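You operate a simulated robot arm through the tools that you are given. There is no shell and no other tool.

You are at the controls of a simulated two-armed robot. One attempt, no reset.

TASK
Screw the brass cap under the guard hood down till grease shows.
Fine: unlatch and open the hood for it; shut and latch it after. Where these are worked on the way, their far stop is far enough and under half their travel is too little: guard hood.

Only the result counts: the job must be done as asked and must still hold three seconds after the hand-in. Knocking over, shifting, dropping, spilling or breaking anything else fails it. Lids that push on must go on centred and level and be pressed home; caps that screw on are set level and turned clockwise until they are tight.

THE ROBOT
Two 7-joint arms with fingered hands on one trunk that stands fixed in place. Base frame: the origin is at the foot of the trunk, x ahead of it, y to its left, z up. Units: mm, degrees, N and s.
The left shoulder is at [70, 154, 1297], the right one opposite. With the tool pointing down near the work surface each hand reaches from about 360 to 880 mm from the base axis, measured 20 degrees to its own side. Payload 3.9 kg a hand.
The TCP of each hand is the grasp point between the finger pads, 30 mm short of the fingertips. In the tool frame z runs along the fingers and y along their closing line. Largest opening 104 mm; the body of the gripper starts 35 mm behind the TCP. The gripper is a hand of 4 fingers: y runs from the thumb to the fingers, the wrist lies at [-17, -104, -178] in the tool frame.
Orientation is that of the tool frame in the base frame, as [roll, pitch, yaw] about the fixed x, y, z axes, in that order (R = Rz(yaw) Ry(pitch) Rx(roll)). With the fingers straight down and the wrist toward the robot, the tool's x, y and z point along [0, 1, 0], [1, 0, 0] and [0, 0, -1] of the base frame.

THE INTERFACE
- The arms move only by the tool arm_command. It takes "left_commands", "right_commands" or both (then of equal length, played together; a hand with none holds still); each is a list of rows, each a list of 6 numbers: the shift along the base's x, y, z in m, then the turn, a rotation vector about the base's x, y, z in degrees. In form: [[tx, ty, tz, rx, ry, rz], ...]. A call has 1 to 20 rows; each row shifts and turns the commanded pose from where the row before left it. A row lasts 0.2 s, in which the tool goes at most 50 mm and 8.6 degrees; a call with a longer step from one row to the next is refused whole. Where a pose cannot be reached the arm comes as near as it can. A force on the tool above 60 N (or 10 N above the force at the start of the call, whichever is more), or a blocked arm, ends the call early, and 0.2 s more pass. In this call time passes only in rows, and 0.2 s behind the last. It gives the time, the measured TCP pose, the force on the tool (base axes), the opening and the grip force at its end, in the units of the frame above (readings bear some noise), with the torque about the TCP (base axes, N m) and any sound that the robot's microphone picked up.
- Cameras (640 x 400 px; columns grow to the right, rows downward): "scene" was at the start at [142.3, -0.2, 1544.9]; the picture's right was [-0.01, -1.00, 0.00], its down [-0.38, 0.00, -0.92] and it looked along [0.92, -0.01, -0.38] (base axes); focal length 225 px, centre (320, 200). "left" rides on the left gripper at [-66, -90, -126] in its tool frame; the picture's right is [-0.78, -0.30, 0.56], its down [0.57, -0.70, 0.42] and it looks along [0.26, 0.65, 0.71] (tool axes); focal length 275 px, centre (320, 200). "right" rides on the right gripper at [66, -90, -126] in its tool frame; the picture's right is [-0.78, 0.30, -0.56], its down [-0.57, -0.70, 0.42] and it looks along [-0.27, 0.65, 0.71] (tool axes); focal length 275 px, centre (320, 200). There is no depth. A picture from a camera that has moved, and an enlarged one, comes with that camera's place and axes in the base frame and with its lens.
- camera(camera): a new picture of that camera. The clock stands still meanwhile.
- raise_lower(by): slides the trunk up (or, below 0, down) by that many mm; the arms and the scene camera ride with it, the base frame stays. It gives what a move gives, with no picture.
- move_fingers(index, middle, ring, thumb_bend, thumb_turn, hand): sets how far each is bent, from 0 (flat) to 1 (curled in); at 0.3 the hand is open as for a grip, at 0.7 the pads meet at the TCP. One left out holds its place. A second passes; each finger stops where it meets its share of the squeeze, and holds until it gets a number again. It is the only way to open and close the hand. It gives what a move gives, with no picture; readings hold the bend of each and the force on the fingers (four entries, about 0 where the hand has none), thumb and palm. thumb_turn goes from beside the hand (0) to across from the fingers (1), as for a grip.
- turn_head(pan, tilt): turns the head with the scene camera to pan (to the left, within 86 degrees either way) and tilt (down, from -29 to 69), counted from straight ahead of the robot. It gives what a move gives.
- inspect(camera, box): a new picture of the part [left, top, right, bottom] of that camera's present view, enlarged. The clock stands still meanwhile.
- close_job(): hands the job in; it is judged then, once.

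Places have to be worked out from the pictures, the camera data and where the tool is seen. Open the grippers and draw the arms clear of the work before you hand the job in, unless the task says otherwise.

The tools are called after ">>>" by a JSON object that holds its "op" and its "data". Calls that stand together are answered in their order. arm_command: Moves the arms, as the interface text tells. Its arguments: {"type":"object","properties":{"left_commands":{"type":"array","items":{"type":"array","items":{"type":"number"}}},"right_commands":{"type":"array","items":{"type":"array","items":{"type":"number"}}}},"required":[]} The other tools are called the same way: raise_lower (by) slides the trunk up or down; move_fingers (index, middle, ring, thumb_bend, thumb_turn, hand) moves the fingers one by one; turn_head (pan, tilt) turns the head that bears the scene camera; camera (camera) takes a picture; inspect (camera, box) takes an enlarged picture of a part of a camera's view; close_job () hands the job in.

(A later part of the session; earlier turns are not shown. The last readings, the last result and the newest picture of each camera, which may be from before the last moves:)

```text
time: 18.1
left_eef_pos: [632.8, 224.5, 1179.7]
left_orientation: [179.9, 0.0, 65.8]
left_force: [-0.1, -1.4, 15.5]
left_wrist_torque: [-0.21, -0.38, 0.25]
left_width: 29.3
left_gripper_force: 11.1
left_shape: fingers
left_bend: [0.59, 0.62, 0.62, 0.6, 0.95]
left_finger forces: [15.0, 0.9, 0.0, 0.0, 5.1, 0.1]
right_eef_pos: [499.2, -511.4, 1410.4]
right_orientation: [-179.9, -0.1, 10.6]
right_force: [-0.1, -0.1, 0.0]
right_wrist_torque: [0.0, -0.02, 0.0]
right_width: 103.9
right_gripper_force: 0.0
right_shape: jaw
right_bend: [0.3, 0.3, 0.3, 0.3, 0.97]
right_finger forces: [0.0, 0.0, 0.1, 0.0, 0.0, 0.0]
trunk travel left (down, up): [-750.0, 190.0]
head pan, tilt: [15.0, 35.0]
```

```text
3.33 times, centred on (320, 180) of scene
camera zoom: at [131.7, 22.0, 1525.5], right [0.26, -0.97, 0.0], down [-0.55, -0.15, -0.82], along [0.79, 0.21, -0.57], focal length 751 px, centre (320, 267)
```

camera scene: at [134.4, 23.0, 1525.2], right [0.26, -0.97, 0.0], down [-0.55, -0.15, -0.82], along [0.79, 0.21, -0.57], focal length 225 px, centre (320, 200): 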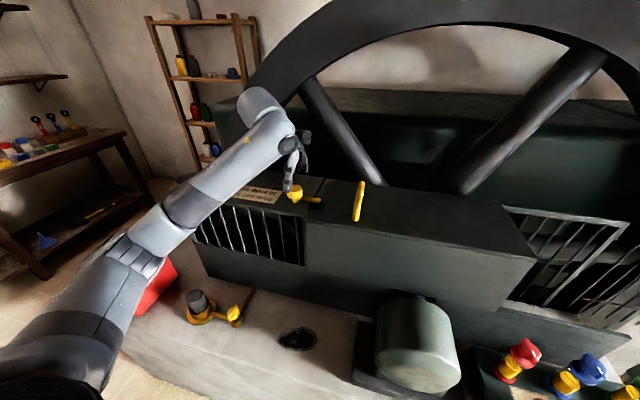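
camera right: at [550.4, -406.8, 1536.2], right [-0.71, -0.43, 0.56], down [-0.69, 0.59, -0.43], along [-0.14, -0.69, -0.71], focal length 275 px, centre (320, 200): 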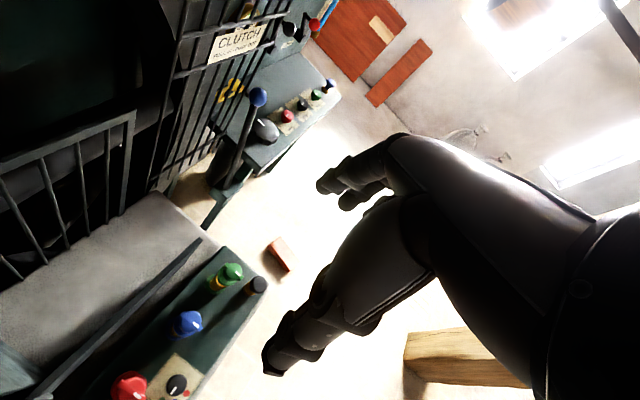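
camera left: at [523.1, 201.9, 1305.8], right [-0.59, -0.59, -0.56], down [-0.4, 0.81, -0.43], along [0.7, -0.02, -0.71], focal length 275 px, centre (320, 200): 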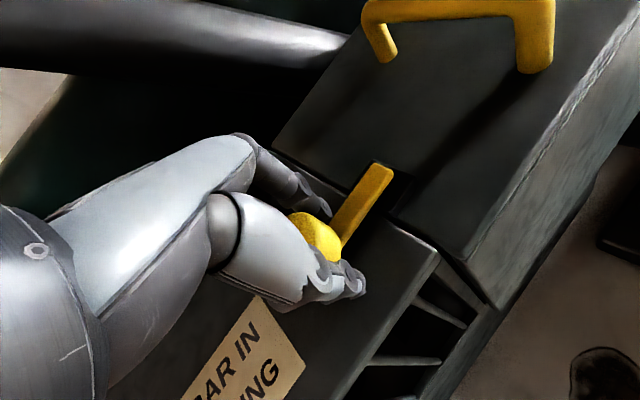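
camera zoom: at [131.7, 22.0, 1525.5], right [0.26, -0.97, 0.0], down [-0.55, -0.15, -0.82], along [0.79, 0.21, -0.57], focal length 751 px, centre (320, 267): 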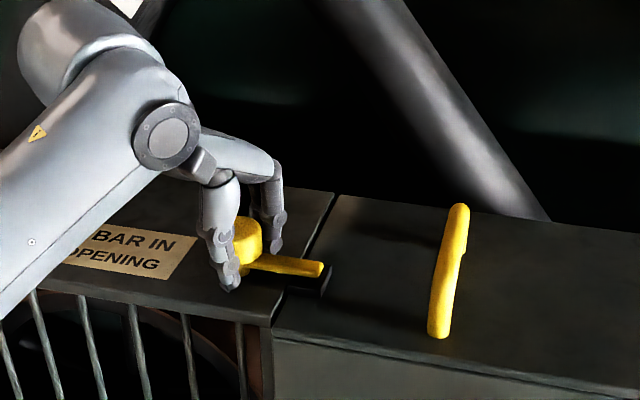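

The tongue has not moved; the hand slipped round the knob with only a weak squeeze. I reopen, raise 5 mm, yaw back and grip harder.

>>> {"op": "move_fingers", "data": {"hand": "left", "index": 0.3, "middle": 0.3, "ring": 0.3, "thumb_bend": 0.3}}

>>> {"op": "arm_command", "data": {"left_commands": [[0.001, 0.001, 0.004, 0, 0, 6], [0.001, 0.001, 0.002, 0, 0, 6], [0.001, 0, 0, 0, 0, 6], [0, 0, 0, 0, 0, 6]]}}

>>> {"op": "move_fingers", "data": {"hand": "left", "index": 0.85, "middle": 0.85, "ring": 0.85, "thumb_bend": 0.85}}

>>> {"op": "camera", "data": {"camera": "left"}}

>>> {"op": "inspect", "data": {"camera": "scene", "box": [260, 160, 340, 220]}}

```text
time: 19.1
left_eef_pos: [634.6, 226.1, 1178.6]
left_orientation: [-179.9, 0.0, 65.9]
left_force: [0.1, 0.4, 2.2]
left_wrist_torque: [0.01, -0.05, 0.01]
left_width: 104.0
left_gripper_force: 0.7
left_shape: fingers
left_bend: [0.3, 0.3, 0.3, 0.3, 0.97]
left_finger forces: [0.1, 1.3, 0.1, 0.0, 0.0, 0.0]
right_eef_pos: [501.2, -507.7, 1410.8]
right_orientation: [179.9, 0.1, 10.5]
right_force: [-0.2, 0.0, -0.8]
right_wrist_torque: [-0.01, -0.01, 0.0]
right_width: 103.7
right_gripper_force: 0.0
right_shape: jaw
right_bend: [0.3, 0.3, 0.3, 0.3, 0.97]
right_finger forces: [0.0, 0.1, 0.0, 0.0, 0.1, 0.0]
trunk travel left (down, up): [-750.0, 190.0]
head pan, tilt: [15.0, 35.0]
```

```text
time: 20.1
left_eef_pos: [639.0, 227.8, 1184.3]
left_orientation: [179.9, 0.0, 90.2]
left_force: [0.7, 0.1, -0.3]
left_wrist_torque: [0.01, 0.02, -0.01]
left_width: 104.2
left_gripper_force: 0.0
left_shape: fingers
left_bend: [0.3, 0.3, 0.3, 0.3, 0.97]
left_finger forces: [0.0, 0.0, 0.0, 0.0, 0.1, 0.0]
right_eef_pos: [501.5, -510.7, 1410.1]
right_orientation: [-180.0, 0.1, 10.6]
right_force: [-0.4, 0.7, 0.8]
right_wrist_torque: [-0.03, 0.0, -0.02]
right_width: 103.5
right_gripper_force: 0.1
right_shape: jaw
right_bend: [0.3, 0.3, 0.3, 0.3, 0.97]
right_finger forces: [0.0, 0.1, 0.1, 0.0, 0.0, 0.0]
trunk travel left (down, up): [-750.0, 190.0]
head pan, tilt: [15.0, 35.0]
```

```text
time: 21.1
left_eef_pos: [638.8, 229.7, 1182.2]
left_orientation: [-179.6, 0.0, 90.2]
left_force: [-8.1, 0.6, -16.0]
left_wrist_torque: [0.01, 0.27, -0.01]
left_width: 26.6
left_gripper_force: 22.9
left_shape: fingers
left_bend: [0.73, 0.72, 0.85, 0.62, 0.95]
left_finger forces: [10.6, 11.5, 0.0, 0.0, 23.1, 0.0]
right_eef_pos: [502.6, -507.6, 1410.1]
right_orientation: [-180.0, -0.1, 10.6]
right_force: [0.6, -0.4, 0.0]
right_wrist_torque: [0.0, -0.03, 0.01]
right_width: 103.9
right_gripper_force: 0.0
right_shape: jaw
right_bend: [0.3, 0.3, 0.3, 0.3, 0.97]
right_finger forces: [0.1, 0.1, 0.0, 0.0, 0.1, 0.0]
trunk travel left (down, up): [-750.0, 190.0]
head pan, tilt: [15.0, 35.0]
```

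```text
taken
camera left: at [549.4, 163.4, 1308.1], right [-0.3, -0.78, -0.56], down [-0.7, 0.57, -0.42], along [0.64, 0.26, -0.72], focal length 275 px, centre (320, 200)
```

left: 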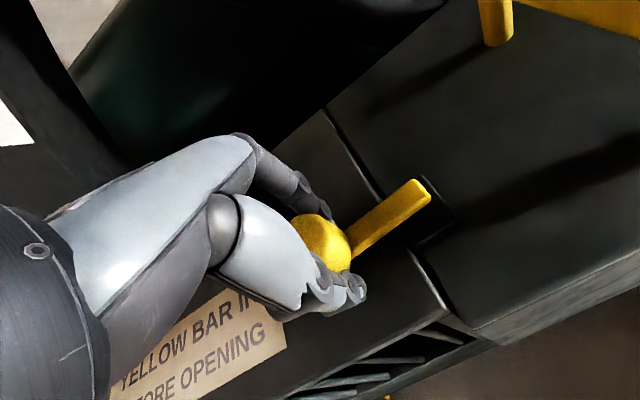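

```text
6.67 times, centred on (300, 190) of scene
camera zoom: at [135.4, 24.4, 1524.8], right [0.26, -0.97, 0.0], down [-0.55, -0.15, -0.82], along [0.79, 0.21, -0.57], focal length 1501 px, centre (453, 267)
```

zoom: 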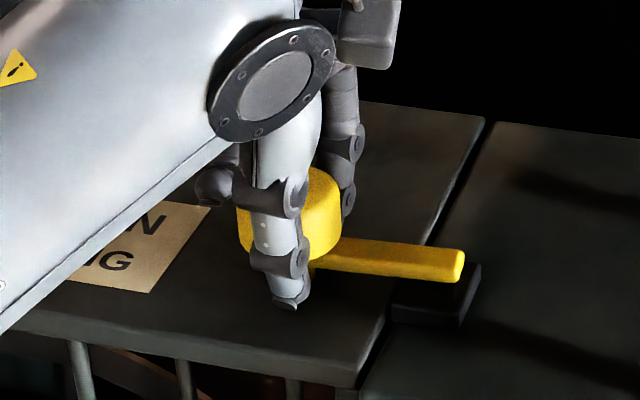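

Now the grip is 23 N. I turn clockwise 18° again and compare the tongue.

>>> {"op": "arm_command", "data": {"left_commands": [[0, 0, 0, 0, 0, -6], [0, 0, 0, 0, 0, -6], [0, 0, 0, 0, 0, -6]]}}

>>> {"op": "inspect", "data": {"camera": "scene", "box": [260, 160, 340, 220]}}

```text
time: 21.9
left_eef_pos: [639.5, 231.4, 1182.1]
left_orientation: [-179.6, 0.2, 72.0]
left_force: [-6.3, 2.4, -24.0]
left_wrist_torque: [0.1, 0.29, 0.59]
left_width: 26.5
left_gripper_force: 27.0
left_shape: fingers
left_bend: [0.73, 0.72, 0.85, 0.64, 0.9]
left_finger forces: [11.1, 16.4, 0.0, 0.0, 25.6, 0.1]
right_eef_pos: [504.6, -506.3, 1410.9]
right_orientation: [179.9, 0.1, 10.6]
right_force: [0.0, -0.9, 0.6]
right_wrist_torque: [0.04, -0.01, 0.0]
right_width: 103.9
right_gripper_force: 0.1
right_shape: jaw
right_bend: [0.3, 0.3, 0.3, 0.3, 0.97]
right_finger forces: [0.1, 0.0, 0.1, 0.0, 0.0, 0.1]
trunk travel left (down, up): [-750.0, 190.0]
head pan, tilt: [15.0, 35.0]
```

```text
6.67 times, centred on (300, 190) of scene
camera zoom: at [137.1, 25.8, 1524.7], right [0.26, -0.97, 0.0], down [-0.56, -0.15, -0.82], along [0.79, 0.21, -0.58], focal length 1501 px, centre (453, 267)
```

zoom: 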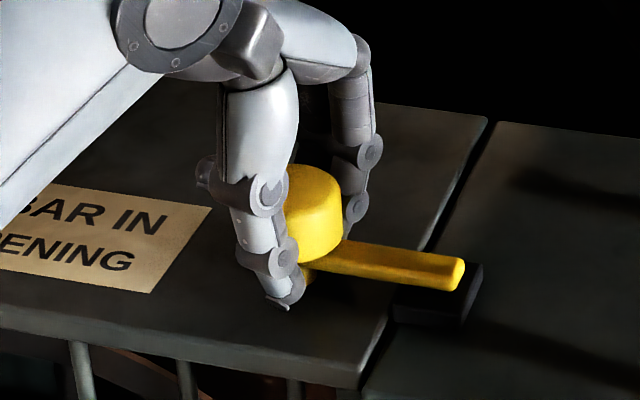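

Torque built up to 0.6 N·m with the tongue still — clockwise seems to be against a stop. I reverse, going 36° anticlockwise.

>>> {"op": "arm_command", "data": {"left_commands": [[0, 0, 0, 0, 0, 6], [0, 0, 0, 0, 0, 6], [0, 0, 0, 0, 0, 6], [0, 0, 0, 0, 0, 6], [0, 0, 0, 0, 0, 6], [0, 0, 0, 0, 0, 6]]}}

>>> {"op": "inspect", "data": {"camera": "scene", "box": [260, 160, 340, 220]}}

>>> {"op": "camera", "data": {"camera": "left"}}

```text
time: 23.3
left_eef_pos: [639.3, 230.8, 1182.1]
left_orientation: [-179.7, -0.1, 108.1]
left_force: [-10.5, -0.2, -24.7]
left_wrist_torque: [-0.09, 0.29, -0.05]
left_width: 26.7
left_gripper_force: 25.6
left_shape: fingers
left_bend: [0.73, 0.72, 0.85, 0.64, 0.95]
left_finger forces: [10.4, 15.6, 0.1, 0.1, 25.0, 0.0]
right_eef_pos: [502.2, -506.8, 1410.6]
right_orientation: [179.9, 0.1, 10.6]
right_force: [-0.1, 0.3, -0.3]
right_wrist_torque: [-0.02, -0.02, 0.0]
right_width: 103.8
right_gripper_force: 0.0
right_shape: jaw
right_bend: [0.3, 0.3, 0.3, 0.3, 0.97]
right_finger forces: [0.1, 0.0, 0.1, 0.0, 0.0, 0.0]
trunk travel left (down, up): [-750.0, 190.0]
head pan, tilt: [15.0, 35.0]
```

```text
6.67 times, centred on (300, 190) of scene
camera zoom: at [136.1, 25.0, 1524.9], right [0.26, -0.97, 0.0], down [-0.56, -0.15, -0.82], along [0.79, 0.21, -0.57], focal length 1501 px, centre (453, 267)
```

zoom: 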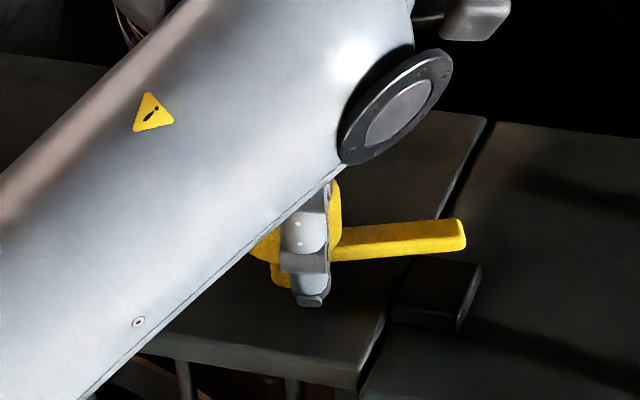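

```text
taken
camera left: at [574.5, 140.1, 1308.3], right [-0.04, -0.83, -0.55], down [-0.85, 0.33, -0.42], along [0.53, 0.45, -0.72], focal length 275 px, centre (320, 200)
```

left: 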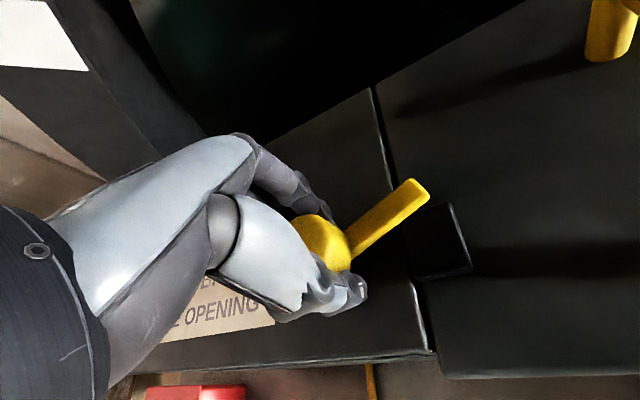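

Anticlockwise moves the tongue off the keeper. I continue turning.

>>> {"op": "arm_command", "data": {"left_commands": [[0, 0, 0, 0, 0, 8], [0, 0, 0, 0, 0, 8], [0, 0, 0, 0, 0, 8], [0, 0, 0, 0, 0, 8], [0, 0, 0, 0, 0, 8], [0, 0, 0, 0, 0, 8], [0, 0, 0, 0, 0, 8], [0, 0, 0, 0, 0, 8]]}}

>>> {"op": "camera", "data": {"camera": "left"}}

>>> {"op": "inspect", "data": {"camera": "scene", "box": [240, 140, 360, 230]}}

```text
time: 25.1
left_eef_pos: [638.2, 231.1, 1181.4]
left_orientation: [-179.9, -0.3, 172.1]
left_force: [-15.1, 4.4, -23.4]
left_wrist_torque: [-0.14, 0.09, -0.04]
left_width: 25.9
left_gripper_force: 24.7
left_shape: fingers
left_bend: [0.73, 0.72, 0.85, 0.64, 0.97]
left_finger forces: [10.9, 16.1, 3.1, 0.0, 19.5, 0.0]
right_eef_pos: [501.2, -505.4, 1412.5]
right_orientation: [179.9, 0.0, 10.5]
right_force: [0.3, 0.5, -0.2]
right_wrist_torque: [0.0, 0.04, -0.01]
right_width: 103.6
right_gripper_force: 0.1
right_shape: jaw
right_bend: [0.3, 0.3, 0.3, 0.3, 0.97]
right_finger forces: [0.0, 0.1, 0.1, 0.0, 0.1, 0.0]
trunk travel left (down, up): [-750.0, 190.0]
head pan, tilt: [15.0, 35.0]
```

```text
taken
camera left: at [691.2, 133.8, 1307.5], right [0.72, -0.4, -0.56], down [-0.67, -0.62, -0.42], along [-0.18, 0.68, -0.71], focal length 275 px, centre (320, 200)
```

left: 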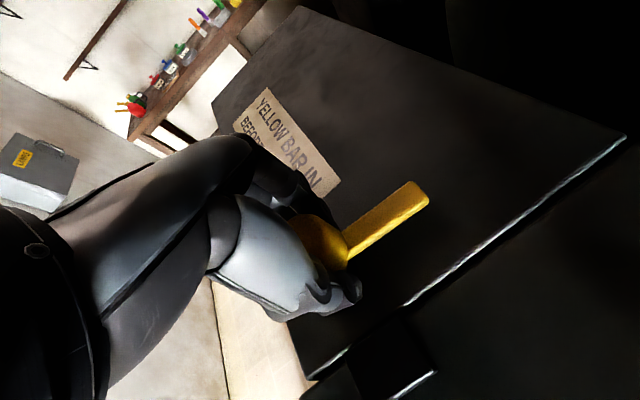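

```text
4.44 times, centred on (300, 185) of scene
camera zoom: at [134.2, 25.8, 1525.0], right [0.26, -0.97, 0.0], down [-0.55, -0.15, -0.82], along [0.79, 0.21, -0.57], focal length 1001 px, centre (409, 267)
```

zoom: 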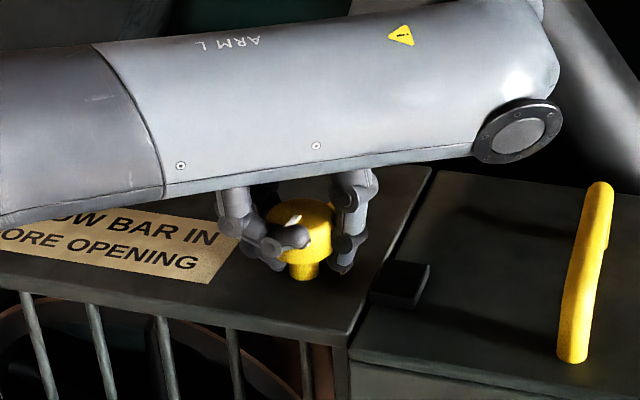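

The tongue is nearly 90° round, parallel to the seam. I turn 8° more to reach the stop, then release and lift off.

>>> {"op": "arm_command", "data": {"left_commands": [[0, 0, 0, 0, 0, 5], [0, 0, 0, 0, 0, 5]]}}

>>> {"op": "move_fingers", "data": {"hand": "left", "index": 0.3, "middle": 0.3, "ring": 0.3, "thumb_bend": 0.3}}

>>> {"op": "arm_command", "data": {"left_commands": [[0, 0, 0.03, 0, 0, 0], [0, 0, 0.04, 0, 0, 0], [0, 0, 0.04, 0, 0, -4], [0, 0, 0.03, 0, 0, -8], [0, 0, 0, 0, 0, -8], [0, 0, 0, 0, 0, -8], [0, 0, 0, 0, 0, -8], [0, 0, 0, 0, 0, -8], [0, 0, 0, 0, 0, -8], [0, 0, 0, 0, 0, -8], [0, 0, 0, 0, 0, -8], [0, 0, 0, 0, 0, -8], [0, 0, 0, 0, 0, -8]]}}

>>> {"op": "camera", "data": {"camera": "left"}}

>>> {"op": "camera", "data": {"camera": "scene"}}

```text
time: 25.7
left_eef_pos: [637.9, 231.6, 1181.4]
left_orientation: [-179.9, -0.3, -178.0]
left_force: [-14.7, 4.3, -26.1]
left_wrist_torque: [-0.16, 0.09, -0.42]
left_width: 25.7
left_gripper_force: 29.2
left_shape: fingers
left_bend: [0.73, 0.64, 0.85, 0.64, 0.99]
left_finger forces: [12.8, 15.3, 7.7, 0.1, 21.4, 0.0]
right_eef_pos: [500.9, -506.1, 1411.4]
right_orientation: [179.8, 0.1, 10.5]
right_force: [-0.4, 0.5, -0.3]
right_wrist_torque: [0.0, 0.01, -0.01]
right_width: 103.7
right_gripper_force: 0.1
right_shape: jaw
right_bend: [0.3, 0.3, 0.3, 0.3, 0.97]
right_finger forces: [0.0, 0.0, 0.0, 0.1, 0.0, 0.1]
trunk travel left (down, up): [-750.0, 190.0]
head pan, tilt: [15.0, 35.0]
```

```text
time: 26.7
left_eef_pos: [638.6, 228.0, 1186.2]
left_orientation: [179.9, 0.0, -178.0]
left_force: [-0.6, -0.3, -0.2]
left_wrist_torque: [0.0, -0.04, 0.03]
left_width: 104.4
left_gripper_force: 0.1
left_shape: fingers
left_bend: [0.3, 0.3, 0.3, 0.3, 0.97]
left_finger forces: [0.0, 0.0, 0.0, 0.1, 0.1, 0.1]
right_eef_pos: [500.1, -511.8, 1409.6]
right_orientation: [-179.9, 0.0, 10.6]
right_force: [-1.1, -0.2, -0.9]
right_wrist_torque: [-0.03, 0.03, 0.0]
right_width: 103.5
right_gripper_force: 0.1
right_shape: jaw
right_bend: [0.3, 0.3, 0.3, 0.3, 0.97]
right_finger forces: [0.0, 0.0, 0.1, 0.0, 0.0, 0.0]
trunk travel left (down, up): [-750.0, 190.0]
head pan, tilt: [15.0, 35.0]
```

```text
time: 29.5
left_eef_pos: [639.0, 229.7, 1324.7]
left_orientation: [-179.9, 0.0, 97.7]
left_force: [0.1, -0.2, 0.6]
left_wrist_torque: [0.01, 0.0, -0.03]
left_width: 104.2
left_gripper_force: 0.1
left_shape: fingers
left_bend: [0.3, 0.3, 0.3, 0.3, 0.97]
left_finger forces: [0.0, 0.0, 0.1, 0.1, 0.0, 0.0]
right_eef_pos: [501.6, -507.4, 1411.0]
right_orientation: [-180.0, 0.0, 10.6]
right_force: [-0.9, 0.6, -0.1]
right_wrist_torque: [0.0, 0.0, 0.02]
right_width: 103.8
right_gripper_force: 0.0
right_shape: jaw
right_bend: [0.3, 0.3, 0.3, 0.3, 0.97]
right_finger forces: [0.0, 0.0, 0.0, 0.0, 0.1, 0.0]
trunk travel left (down, up): [-750.0, 190.0]
head pan, tilt: [15.0, 35.0]
```

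```text
taken
camera left: at [558.1, 151.8, 1450.4], right [-0.19, -0.81, -0.56], down [-0.77, 0.47, -0.42], along [0.61, 0.35, -0.71], focal length 275 px, centre (320, 200)
```

left: 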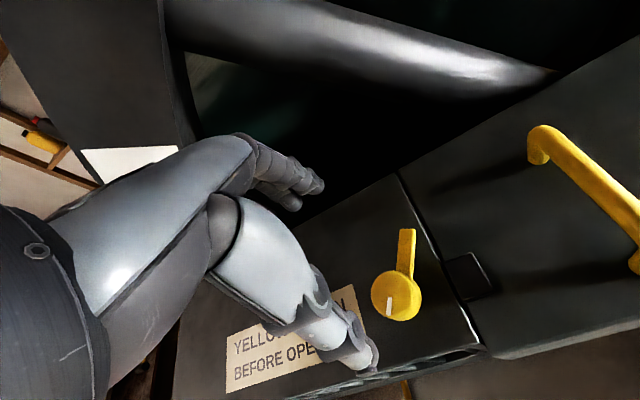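

```text
taken
camera scene: at [134.6, 23.8, 1525.2], right [0.26, -0.97, 0.0], down [-0.55, -0.15, -0.82], along [0.79, 0.21, -0.57], focal length 225 px, centre (320, 200)
```

scene: 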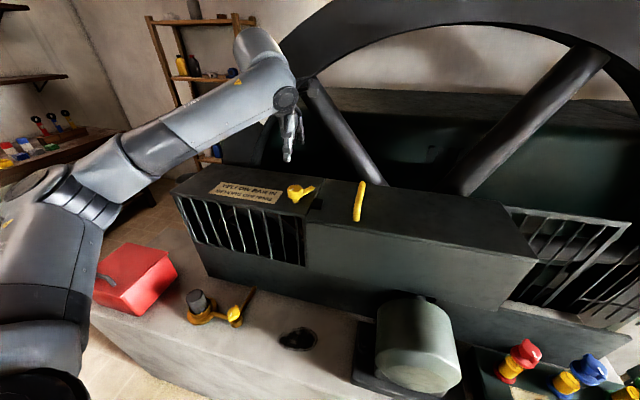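

The latch tongue is clear of the keeper. Next I bring the right hand over the yellow handle (bar along x, roughly y≈50, z≈1190), with its closing line across the bar, and take the left hand out of the way.

>>> {"op": "arm_command", "data": {"left_commands": [[-0.003, 0.0085, 0.004, 0, 0, 0], [-0.003, 0.0085, 0.004, 0, 0, 0], [-0.003, 0.0085, 0.004, 0, 0, 0], [-0.003, 0.0085, 0.004, 0, 0, 0], [-0.003, 0.0085, 0.004, 0, 0, 0], [-0.003, 0.0085, 0.004, 0, 0, 0], [-0.003, 0.0085, 0.004, 0, 0, 0], [-0.003, 0.0085, 0.004, 0, 0, 0], [-0.003, 0.0085, 0.004, 0, 0, 0], [-0.003, 0.0085, 0.004, 0, 0, 0], [-0.003, 0.0085, 0.004, 0, 0, 0], [-0.003, 0.0085, 0.004, 0, 0, 0], [-0.003, 0.0085, 0.004, 0, 0, 0], [-0.003, 0.0085, 0.004, 0, 0, 0], [-0.003, 0.0085, 0.004, 0, 0, 0], [-0.003, 0.0085, 0.004, 0, 0, 0], [-0.003, 0.0085, 0.004, 0, 0, 0], [-0.003, 0.0085, 0.004, 0, 0, 0], [-0.003, 0.0085, 0.004, 0, 0, 0], [-0.003, 0.0085, 0.004, 0, 0, 0]], "right_commands": [[0.007, 0.025, -0.003, 0, 0, 8.4], [0.007, 0.025, -0.003, 0, 0, 8.4], [0.007, 0.025, -0.003, 0, 0, 8.4], [0.007, 0.025, -0.003, 0, 0, 8.4], [0.007, 0.025, -0.003, 0, 0, 8.4], [0.007, 0.025, -0.003, 0, 0, 8.4], [0.007, 0.025, -0.003, 0, 0, 8.4], [0.007, 0.025, -0.003, 0, 0, 8.4], [0.007, 0.025, -0.003, 0, 0, 8.4], [0.007, 0.025, -0.003, 0, 0, 8.4], [0.007, 0.025, -0.003, 0, 0, 8.4], [0.007, 0.025, -0.003, 0, 0, 8.4], [0.007, 0.025, -0.003, 0, 0, 8.4], [0.007, 0.025, -0.003, 0, 0, 8.4], [0.007, 0.025, -0.003, 0, 0, 8.4], [0.007, 0.025, -0.003, 0, 0, 8.4], [0.007, 0.025, -0.003, 0, 0, 8.4], [0.007, 0.025, -0.003, 0, 0, 8.4], [0.007, 0.025, -0.003, 0, 0, 8.4], [0.007, 0.025, -0.003, 0, 0, 8.4]]}}

>>> {"op": "camera", "data": {"camera": "right"}}

>>> {"op": "turn_head", "data": {"pan": 0, "tilt": 35}}

>>> {"op": "camera", "data": {"camera": "scene"}}

```text
time: 33.7
left_eef_pos: [578.7, 400.0, 1406.1]
left_orientation: [179.9, 0.0, 98.0]
left_force: [-1.0, -1.1, 0.1]
left_wrist_torque: [-0.01, 0.01, -0.03]
left_width: 104.0
left_gripper_force: 0.1
left_shape: fingers
left_bend: [0.3, 0.3, 0.3, 0.3, 0.97]
left_finger forces: [0.0, 0.0, 0.0, 0.0, 0.0, 0.0]
right_eef_pos: [586.9, -208.1, 1372.7]
right_orientation: [179.9, 0.1, 111.4]
right_force: [-0.7, -0.5, 0.1]
right_wrist_torque: [-0.02, 0.01, -0.02]
right_width: 103.8
right_gripper_force: 0.1
right_shape: jaw
right_bend: [0.3, 0.3, 0.3, 0.3, 0.97]
right_finger forces: [0.0, 0.0, 0.1, 0.0, 0.0, 0.2]
right hand out of reach, approached as far as the arm can: row 13, 14, 15, 16, 17, 18, 19, 20
trunk travel left (down, up): [-750.0, 190.0]
head pan, tilt: [15.0, 35.0]
```

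```text
taken
camera right: at [479.5, -177.8, 1498.2], right [0.56, -0.61, 0.56], down [-0.44, -0.79, -0.42], along [0.7, -0.01, -0.71], focal length 275 px, centre (320, 200)
```

right: 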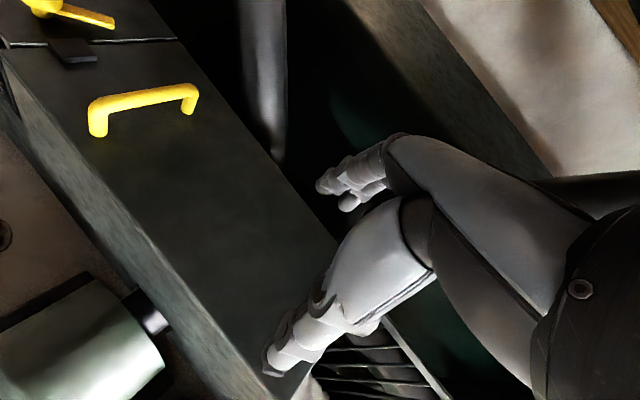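

```text
time: 34.5
left_eef_pos: [578.3, 400.7, 1405.2]
left_orientation: [-180.0, 0.1, 98.0]
left_force: [0.0, 0.6, 0.1]
left_wrist_torque: [-0.05, 0.01, -0.04]
left_width: 104.0
left_gripper_force: 0.0
left_shape: fingers
left_bend: [0.3, 0.3, 0.3, 0.3, 0.97]
left_finger forces: [0.0, 0.0, 0.0, 0.0, 0.1, 0.0]
right_eef_pos: [586.4, -208.1, 1372.9]
right_orientation: [179.9, 0.0, 111.4]
right_force: [0.5, 0.2, -1.7]
right_wrist_torque: [-0.05, 0.0, 0.01]
right_width: 103.6
right_gripper_force: 0.0
right_shape: jaw
right_bend: [0.3, 0.3, 0.3, 0.3, 0.97]
right_finger forces: [0.0, 0.0, 0.0, 0.1, 0.0, 0.0]
trunk travel left (down, up): [-750.0, 190.0]
head pan, tilt: [0.0, 35.0]
```

```text
taken
camera scene: at [137.7, 0.6, 1525.2], right [0.0, -1.0, 0.0], down [-0.57, 0.0, -0.82], along [0.82, 0.0, -0.57], focal length 225 px, centre (320, 200)
```

scene: 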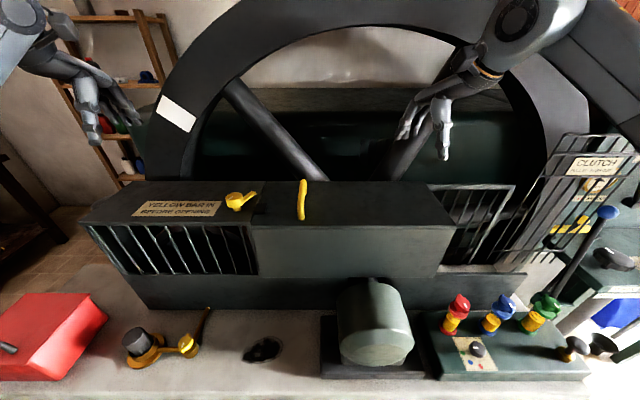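

The right wrist cannot turn that way, but it can go the other way (yaw ≈ 0). The handle bar runs from about [600, 51, 1192] to [713, 48, 1192]; I move the right hand above its middle with yaw 0.

>>> {"op": "arm_command", "data": {"right_commands": [[0.005, 0.0184, -0.004, 0, 0, -8], [0.005, 0.0184, -0.004, 0, 0, -8], [0.005, 0.0184, -0.004, 0, 0, -8], [0.005, 0.0184, -0.004, 0, 0, -8], [0.005, 0.0184, -0.004, 0, 0, -8], [0.005, 0.0184, -0.004, 0, 0, -8], [0.005, 0.0184, -0.004, 0, 0, -8], [0.005, 0.0184, -0.004, 0, 0, -8], [0.005, 0.0184, -0.004, 0, 0, -8], [0.005, 0.0184, -0.004, 0, 0, -8], [0.005, 0.0184, -0.004, 0, 0, -8], [0.005, 0.0184, -0.004, 0, 0, -8], [0.005, 0.0184, -0.004, 0, 0, -8], [0.005, 0.0184, -0.004, 0, 0, -7.4]]}}

>>> {"op": "camera", "data": {"camera": "right"}}

>>> {"op": "camera", "data": {"camera": "scene"}}

```text
time: 37.5
left_eef_pos: [580.0, 398.2, 1404.2]
left_orientation: [-179.9, -0.1, 97.9]
left_force: [0.7, 0.8, 0.3]
left_wrist_torque: [-0.01, 0.0, 0.01]
left_width: 104.3
left_gripper_force: 0.0
left_shape: fingers
left_bend: [0.3, 0.3, 0.3, 0.3, 0.97]
left_finger forces: [0.0, 0.0, 0.0, 0.0, 0.1, 0.0]
right_eef_pos: [642.0, 10.4, 1320.4]
right_orientation: [179.9, 0.5, 14.0]
right_force: [0.4, -1.4, 0.3]
right_wrist_torque: [0.0, 0.02, 0.01]
right_width: 103.9
right_gripper_force: 0.1
right_shape: jaw
right_bend: [0.3, 0.3, 0.3, 0.3, 0.97]
right_finger forces: [0.0, 0.0, 0.0, 0.1, 0.0, 0.1]
right hand out of reach, approached as far as the arm can: row 13, 14
trunk travel left (down, up): [-750.0, 190.0]
head pan, tilt: [0.0, 35.0]
```

```text
taken
camera right: at [686.5, 115.5, 1444.8], right [-0.68, -0.47, 0.56], down [-0.73, 0.54, -0.42], along [-0.11, -0.7, -0.71], focal length 275 px, centre (320, 200)
```

right: 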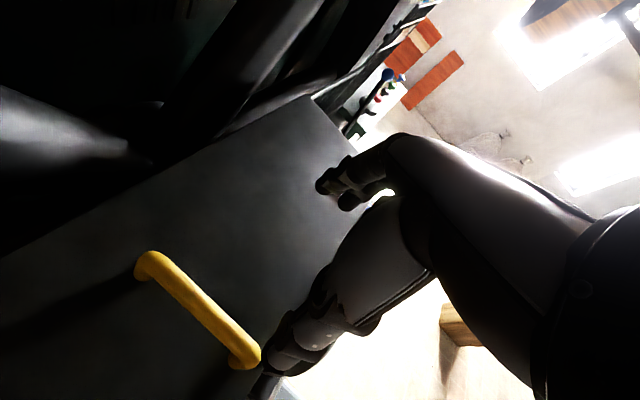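

```text
taken
camera scene: at [138.1, -1.6, 1525.1], right [0.0, -1.0, 0.0], down [-0.57, 0.0, -0.82], along [0.82, 0.0, -0.57], focal length 225 px, centre (320, 200)
```

scene: 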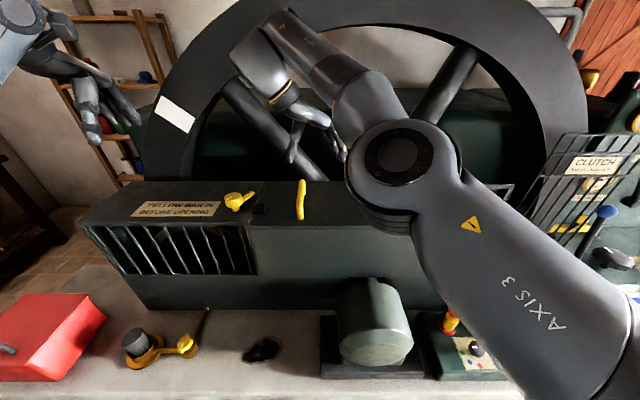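

The right hand gets to yaw 14°, good enough to grip the bar. I shift it over the bar and part way down.

>>> {"op": "arm_command", "data": {"right_commands": [[0.003, 0.009, -0.015, 0, 0, 0], [0.003, 0.009, -0.015, 0, 0, 0], [0.004, 0.01, -0.015, 0, 0, 0], [0.004, 0.01, -0.015, 0, 0, 0]]}}

>>> {"op": "camera", "data": {"camera": "right"}}

```text
time: 38.5
left_eef_pos: [578.0, 402.5, 1405.1]
left_orientation: [-179.9, 0.0, 97.9]
left_force: [0.2, 0.8, -0.5]
left_wrist_torque: [0.0, 0.01, 0.0]
left_width: 104.1
left_gripper_force: 0.0
left_shape: fingers
left_bend: [0.3, 0.3, 0.3, 0.3, 0.97]
left_finger forces: [0.0, 0.0, 0.0, 0.1, 0.0, 0.0]
right_eef_pos: [642.7, 42.1, 1265.3]
right_orientation: [179.7, 0.4, 14.1]
right_force: [0.7, -0.8, -1.0]
right_wrist_torque: [0.0, -0.01, 0.02]
right_width: 103.9
right_gripper_force: 0.0
right_shape: jaw
right_bend: [0.3, 0.3, 0.3, 0.3, 0.97]
right_finger forces: [0.0, 0.1, 0.0, 0.0, 0.0, 0.0]
right hand out of reach, approached as far as the arm can: row 1, 2, 3, 4
trunk travel left (down, up): [-750.0, 190.0]
head pan, tilt: [0.0, 35.0]
```

```text
taken
camera right: at [686.6, 146.8, 1389.7], right [-0.68, -0.47, 0.57], down [-0.73, 0.54, -0.42], along [-0.1, -0.7, -0.71], focal length 275 px, centre (320, 200)
```

right: 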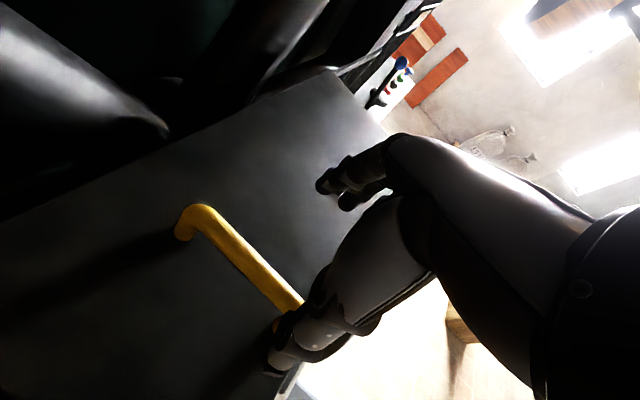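

Close to the limit, yet nearly over the bar. I continue down toward z≈1200 in small steps.

>>> {"op": "arm_command", "data": {"right_commands": [[0.002, 0.002, -0.02, 0, 0, 0], [0.002, 0.002, -0.02, 0, 0, 0], [0.002, 0.001, -0.02, 0, 0, 0]]}}

>>> {"op": "camera", "data": {"camera": "right"}}

>>> {"op": "inspect", "data": {"camera": "scene", "box": [230, 80, 390, 240]}}

```text
time: 39.3
left_eef_pos: [578.0, 400.1, 1406.6]
left_orientation: [-180.0, -0.1, 98.0]
left_force: [0.2, -0.2, 0.1]
left_wrist_torque: [-0.01, -0.02, 0.0]
left_width: 104.4
left_gripper_force: 0.1
left_shape: fingers
left_bend: [0.3, 0.3, 0.3, 0.3, 0.97]
left_finger forces: [0.0, 0.0, 0.0, 0.0, 0.0, 0.0]
right_eef_pos: [648.3, 46.1, 1207.1]
right_orientation: [179.7, 0.6, 14.0]
right_force: [-0.6, -0.4, -0.4]
right_wrist_torque: [0.0, -0.03, 0.02]
right_width: 104.0
right_gripper_force: 0.0
right_shape: jaw
right_bend: [0.3, 0.3, 0.3, 0.3, 0.97]
right_finger forces: [0.1, 0.0, 0.0, 0.0, 0.0, 0.0]
trunk travel left (down, up): [-750.0, 190.0]
head pan, tilt: [0.0, 35.0]
```

```text
taken
camera right: at [692.3, 150.5, 1330.4], right [-0.68, -0.47, 0.57], down [-0.73, 0.54, -0.42], along [-0.11, -0.7, -0.71], focal length 275 px, centre (320, 200)
```

right: 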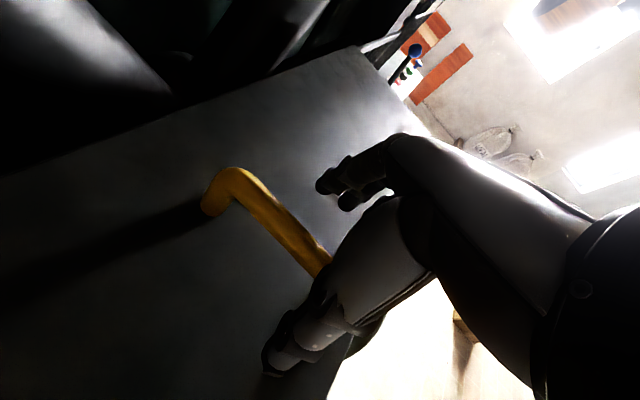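

```text
2.50 times, centred on (310, 160) of scene
camera zoom: at [137.8, 0.7, 1525.2], right [0.0, -1.0, 0.0], down [-0.57, 0.0, -0.82], along [0.82, 0.0, -0.57], focal length 563 px, centre (345, 300)
```

zoom: 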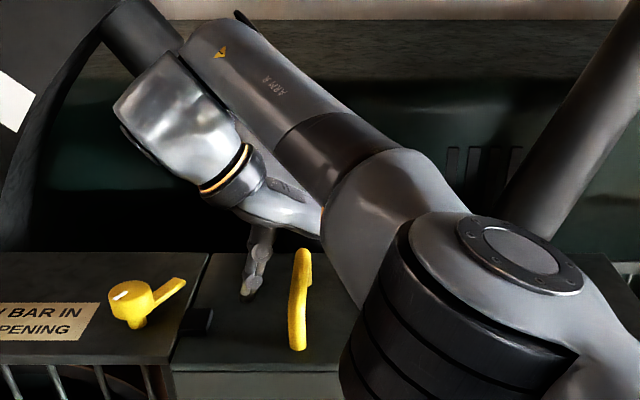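

The bar lies between thumb and fingers. I go down 24 mm more and close.

>>> {"op": "arm_command", "data": {"right_commands": [[0.001, 0.001, -0.012, 0, 0, 0], [0.001, 0.001, -0.012, 0, 0, 0]]}}

>>> {"op": "move_fingers", "data": {"hand": "right", "index": 0.8, "middle": 0.8, "ring": 0.8, "thumb_bend": 0.8}}

>>> {"op": "camera", "data": {"camera": "right"}}

>>> {"op": "inspect", "data": {"camera": "scene", "box": [230, 80, 390, 240]}}

```text
time: 39.9
left_eef_pos: [578.9, 399.4, 1405.1]
left_orientation: [-180.0, 0.0, 98.0]
left_force: [0.5, 0.7, 0.6]
left_wrist_torque: [-0.01, 0.0, 0.04]
left_width: 104.0
left_gripper_force: 0.0
left_shape: fingers
left_bend: [0.3, 0.3, 0.3, 0.3, 0.97]
left_finger forces: [0.0, 0.0, 0.0, 0.0, 0.0, 0.0]
right_eef_pos: [649.8, 47.3, 1181.3]
right_orientation: [179.8, 0.6, 14.1]
right_force: [0.4, 0.2, 0.8]
right_wrist_torque: [-0.03, 0.0, 0.02]
right_width: 104.1
right_gripper_force: 0.1
right_shape: jaw
right_bend: [0.3, 0.3, 0.3, 0.3, 0.97]
right_finger forces: [0.0, 0.0, 0.0, 0.0, 0.0, 0.0]
trunk travel left (down, up): [-750.0, 190.0]
head pan, tilt: [0.0, 35.0]
```

```text
time: 40.9
left_eef_pos: [580.0, 399.0, 1403.3]
left_orientation: [-179.9, 0.1, 98.0]
left_force: [0.8, 0.8, 1.1]
left_wrist_torque: [0.01, -0.02, 0.02]
left_width: 104.1
left_gripper_force: 0.2
left_shape: fingers
left_bend: [0.3, 0.3, 0.3, 0.3, 0.97]
left_finger forces: [0.0, 0.1, 0.0, 0.1, 0.1, 0.0]
right_eef_pos: [649.9, 48.7, 1179.8]
right_orientation: [179.7, 0.8, 14.1]
right_force: [-7.3, 0.5, -18.1]
right_wrist_torque: [-0.02, -0.42, 0.05]
right_width: 0.0
right_gripper_force: 8.5
right_shape: fingers
right_bend: [0.74, 0.79, 0.78, 0.74, 0.97]
right_finger forces: [0.0, 6.1, 10.2, 0.0, 1.2, 0.1]
trunk travel left (down, up): [-750.0, 190.0]
head pan, tilt: [0.0, 35.0]
```

```text
taken
camera right: at [694.5, 153.0, 1304.2], right [-0.67, -0.47, 0.57], down [-0.73, 0.54, -0.42], along [-0.11, -0.7, -0.71], focal length 275 px, centre (320, 200)
```

right: 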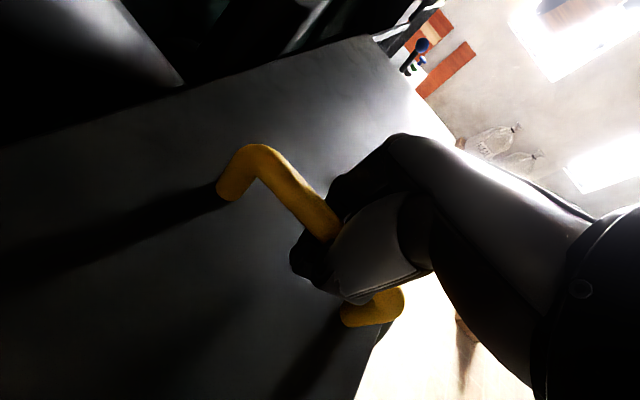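

```text
2.50 times, centred on (310, 160) of scene
camera zoom: at [139.3, 1.3, 1524.8], right [0.0, -1.0, 0.0], down [-0.57, 0.0, -0.82], along [0.82, 0.0, -0.57], focal length 563 px, centre (345, 300)
```

zoom: 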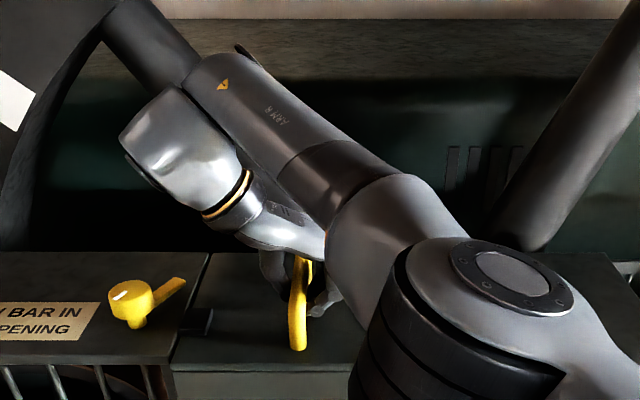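

The fingers are hooked under the bar. I test by lifting gently 15 mm.

>>> {"op": "arm_command", "data": {"right_commands": [[0, 0, 0.005, 0, 0, 0], [0, 0, 0.005, 0, 0, 0], [0, 0, 0.005, 0, 0, 0]]}}

>>> {"op": "inspect", "data": {"camera": "scene", "box": [150, 120, 470, 320]}}

```text
time: 41.7
left_eef_pos: [582.2, 401.4, 1403.2]
left_orientation: [-179.8, 0.2, 98.0]
left_force: [0.1, 0.1, -0.3]
left_wrist_torque: [0.0, 0.01, 0.03]
left_width: 104.1
left_gripper_force: 0.1
left_shape: fingers
left_bend: [0.3, 0.3, 0.3, 0.3, 0.97]
left_finger forces: [0.1, 0.0, 0.1, 0.1, 0.0, 0.0]
right_eef_pos: [651.3, 49.2, 1189.7]
right_orientation: [180.0, 1.4, 14.1]
right_force: [-18.9, 4.2, -49.8]
right_wrist_torque: [0.23, -0.62, -0.17]
right_width: 0.0
right_gripper_force: 19.9
right_shape: fingers
right_bend: [0.74, 0.74, 0.73, 0.74, 0.97]
right_finger forces: [2.6, 16.9, 20.0, 0.1, 0.4, 0.0]
trunk travel left (down, up): [-750.0, 190.0]
head pan, tilt: [0.0, 35.0]
```

```text
2.00 times, centred on (310, 220) of scene
camera zoom: at [141.4, 2.9, 1524.2], right [0.0, -1.0, 0.0], down [-0.58, 0.0, -0.82], along [0.82, 0.0, -0.58], focal length 450 px, centre (340, 160)
```

zoom: 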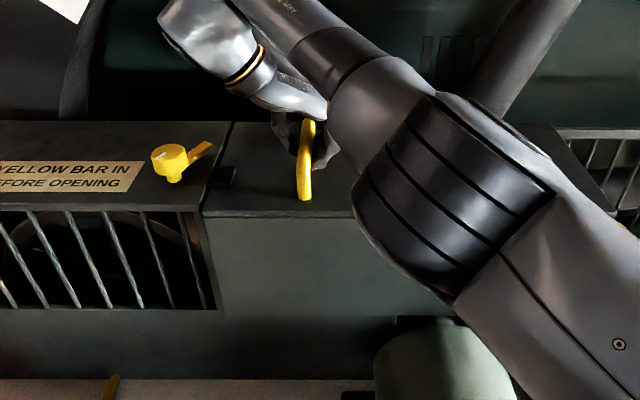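

50 N up gives no visible rise. I relax downward and try sliding the hood to the right instead.

>>> {"op": "arm_command", "data": {"right_commands": [[0, 0, -0.005, 0, 0, 0], [0, 0, -0.005, 0, 0, 0], [0, -0.006, 0, 0, 0, 0], [0, -0.006, 0, 0, 0, 0], [0, -0.006, 0, 0, 0, 0]]}}

>>> {"op": "inspect", "data": {"camera": "scene", "box": [150, 120, 470, 320]}}

```text
time: 42.9
left_eef_pos: [579.3, 399.4, 1406.5]
left_orientation: [-179.9, 0.1, 97.9]
left_force: [0.7, -0.2, 0.3]
left_wrist_torque: [0.0, 0.0, 0.04]
left_width: 104.1
left_gripper_force: 0.1
left_shape: fingers
left_bend: [0.3, 0.3, 0.3, 0.3, 0.97]
left_finger forces: [0.1, 0.0, 0.0, 0.0, 0.1, 0.0]
right_eef_pos: [650.8, 27.9, 1187.2]
right_orientation: [179.7, 0.5, 14.0]
right_force: [-10.2, -0.4, -15.6]
right_wrist_torque: [0.03, -0.32, 0.04]
right_width: 0.1
right_gripper_force: 9.6
right_shape: fingers
right_bend: [0.74, 0.75, 0.74, 0.74, 0.97]
right_finger forces: [0.2, 6.8, 10.1, 0.0, 2.0, 0.0]
trunk travel left (down, up): [-750.0, 190.0]
head pan, tilt: [0.0, 35.0]
```

```text
2.00 times, centred on (310, 220) of scene
camera zoom: at [138.0, 0.2, 1525.2], right [0.0, -1.0, 0.0], down [-0.57, 0.0, -0.82], along [0.82, 0.0, -0.57], focal length 450 px, centre (340, 160)
```

zoom: 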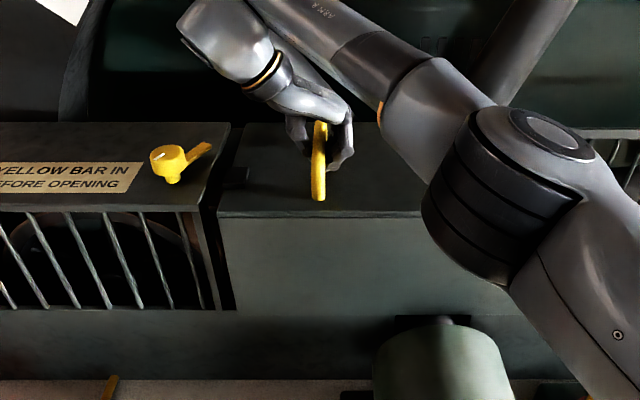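

The hood slides right freely, a gap has opened at the seam. I keep sliding it.

>>> {"op": "arm_command", "data": {"right_commands": [[0, -0.015, 0, 0, 0, 0], [0, -0.015, 0, 0, 0, 0], [0, -0.015, 0, 0, 0, 0], [0, -0.015, 0, 0, 0, 0], [0, -0.015, 0, 0, 0, 0], [0, -0.015, 0, 0, 0, 0], [0, -0.015, 0, 0, 0, 0], [0, -0.015, 0, 0, 0, 0]]}}

>>> {"op": "camera", "data": {"camera": "scene"}}

```text
time: 44.7
left_eef_pos: [579.6, 398.6, 1406.1]
left_orientation: [-179.9, -0.1, 97.9]
left_force: [0.1, -0.8, -1.3]
left_wrist_torque: [0.01, -0.03, -0.02]
left_width: 104.1
left_gripper_force: 0.0
left_shape: fingers
left_bend: [0.3, 0.3, 0.3, 0.3, 0.97]
left_finger forces: [0.0, 0.0, 0.0, 0.0, 0.0, 0.1]
right_eef_pos: [649.7, -93.2, 1185.8]
right_orientation: [180.0, 0.6, 14.1]
right_force: [-2.8, 1.3, -11.0]
right_wrist_torque: [0.02, -0.24, 0.07]
right_width: 0.0
right_gripper_force: 7.3
right_shape: fingers
right_bend: [0.74, 0.76, 0.75, 0.74, 0.97]
right_finger forces: [0.0, 4.5, 7.5, 0.1, 3.5, 0.1]
trunk travel left (down, up): [-750.0, 190.0]
head pan, tilt: [0.0, 35.0]
```

```text
taken
camera scene: at [138.9, -0.6, 1525.0], right [0.0, -1.0, 0.0], down [-0.57, 0.0, -0.82], along [0.82, 0.0, -0.57], focal length 225 px, centre (320, 200)
```

scene: 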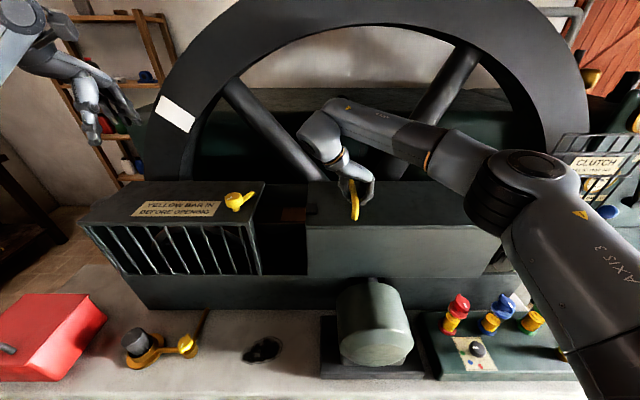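

Opened about 140 mm. I continue sliding toward the stop.

>>> {"op": "arm_command", "data": {"right_commands": [[0, -0.015, 0, 0, 0, 0], [0, -0.015, 0, 0, 0, 0], [0, -0.015, 0, 0, 0, 0], [0, -0.015, 0, 0, 0, 0], [0, -0.015, 0, 0, 0, 0], [0, -0.015, 0, 0, 0, 0], [0, -0.015, 0, 0, 0, 0], [0, -0.015, 0, 0, 0, 0]]}}

>>> {"op": "camera", "data": {"camera": "scene"}}

```text
time: 46.5
left_eef_pos: [579.3, 399.3, 1405.5]
left_orientation: [180.0, -0.2, 97.8]
left_force: [-1.0, -0.5, 0.4]
left_wrist_torque: [0.03, 0.0, 0.03]
left_width: 104.1
left_gripper_force: 0.0
left_shape: fingers
left_bend: [0.3, 0.3, 0.3, 0.3, 0.97]
left_finger forces: [0.0, 0.0, 0.0, 0.0, 0.0, 0.0]
right_eef_pos: [651.8, -212.6, 1186.1]
right_orientation: [179.8, 0.6, 14.1]
right_force: [-7.6, 2.1, -12.5]
right_wrist_torque: [-0.03, -0.23, 0.1]
right_width: 0.0
right_gripper_force: 8.1
right_shape: fingers
right_bend: [0.74, 0.75, 0.75, 0.74, 0.97]
right_finger forces: [0.1, 5.0, 7.9, 0.0, 4.0, 0.0]
trunk travel left (down, up): [-750.0, 190.0]
head pan, tilt: [0.0, 35.0]
```

```text
taken
camera scene: at [137.8, -0.9, 1525.2], right [0.0, -1.0, 0.0], down [-0.57, 0.0, -0.82], along [0.82, 0.0, -0.57], focal length 225 px, centre (320, 200)
```

scene: 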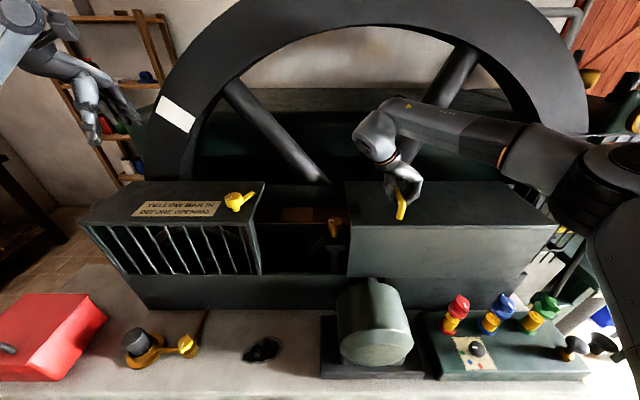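

The brass cap shows at about (333, 225). I continue until the stop.

>>> {"op": "arm_command", "data": {"right_commands": [[0, -0.015, 0, 0, 0, 0], [0, -0.015, 0, 0, 0, 0], [0, -0.015, 0, 0, 0, 0], [0, -0.015, 0, 0, 0, 0], [0, -0.015, 0, 0, 0, 0], [0, -0.015, 0, 0, 0, 0], [0, -0.015, 0, 0, 0, 0], [0, -0.015, 0, 0, 0, 0]]}}

>>> {"op": "camera", "data": {"camera": "scene"}}

```text
time: 48.2
left_eef_pos: [588.8, 420.3, 1397.0]
left_orientation: [-179.6, 1.1, 97.2]
left_force: [0.1, -0.9, 0.1]
left_wrist_torque: [0.06, 0.0, 0.08]
left_width: 104.5
left_gripper_force: 0.1
left_shape: fingers
left_bend: [0.3, 0.3, 0.3, 0.3, 0.97]
left_finger forces: [0.0, 0.0, 0.1, 0.0, 0.0, 0.1]
right_eef_pos: [650.4, -276.5, 1191.3]
right_orientation: [-179.7, 1.1, 15.9]
right_force: [4.4, 51.6, -10.1]
right_wrist_torque: [-0.28, 0.09, 0.06]
right_width: 18.4
right_gripper_force: 25.7
right_shape: fingers
right_bend: [0.75, 0.76, 0.76, 0.59, 0.88]
right_finger forces: [0.0, 0.0, 0.1, 0.0, 51.8, 0.1]
trunk travel left (down, up): [-750.0, 190.0]
head pan, tilt: [0.0, 35.0]
stopped in row 8 (right hand): the force on the tool passed its limit at 61 N (the readings are from after the stop); the commanded pose is now the measured one
```

```text
taken
camera scene: at [144.2, 62.6, 1527.0], right [0.01, -1.0, 0.04], down [-0.58, -0.04, -0.82], along [0.82, -0.01, -0.58], focal length 225 px, centre (320, 200)
```

scene: 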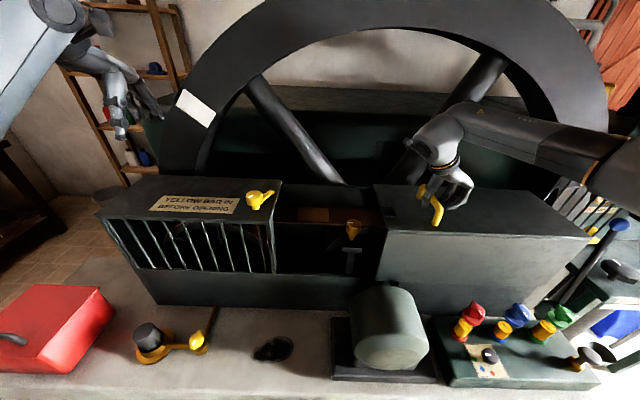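

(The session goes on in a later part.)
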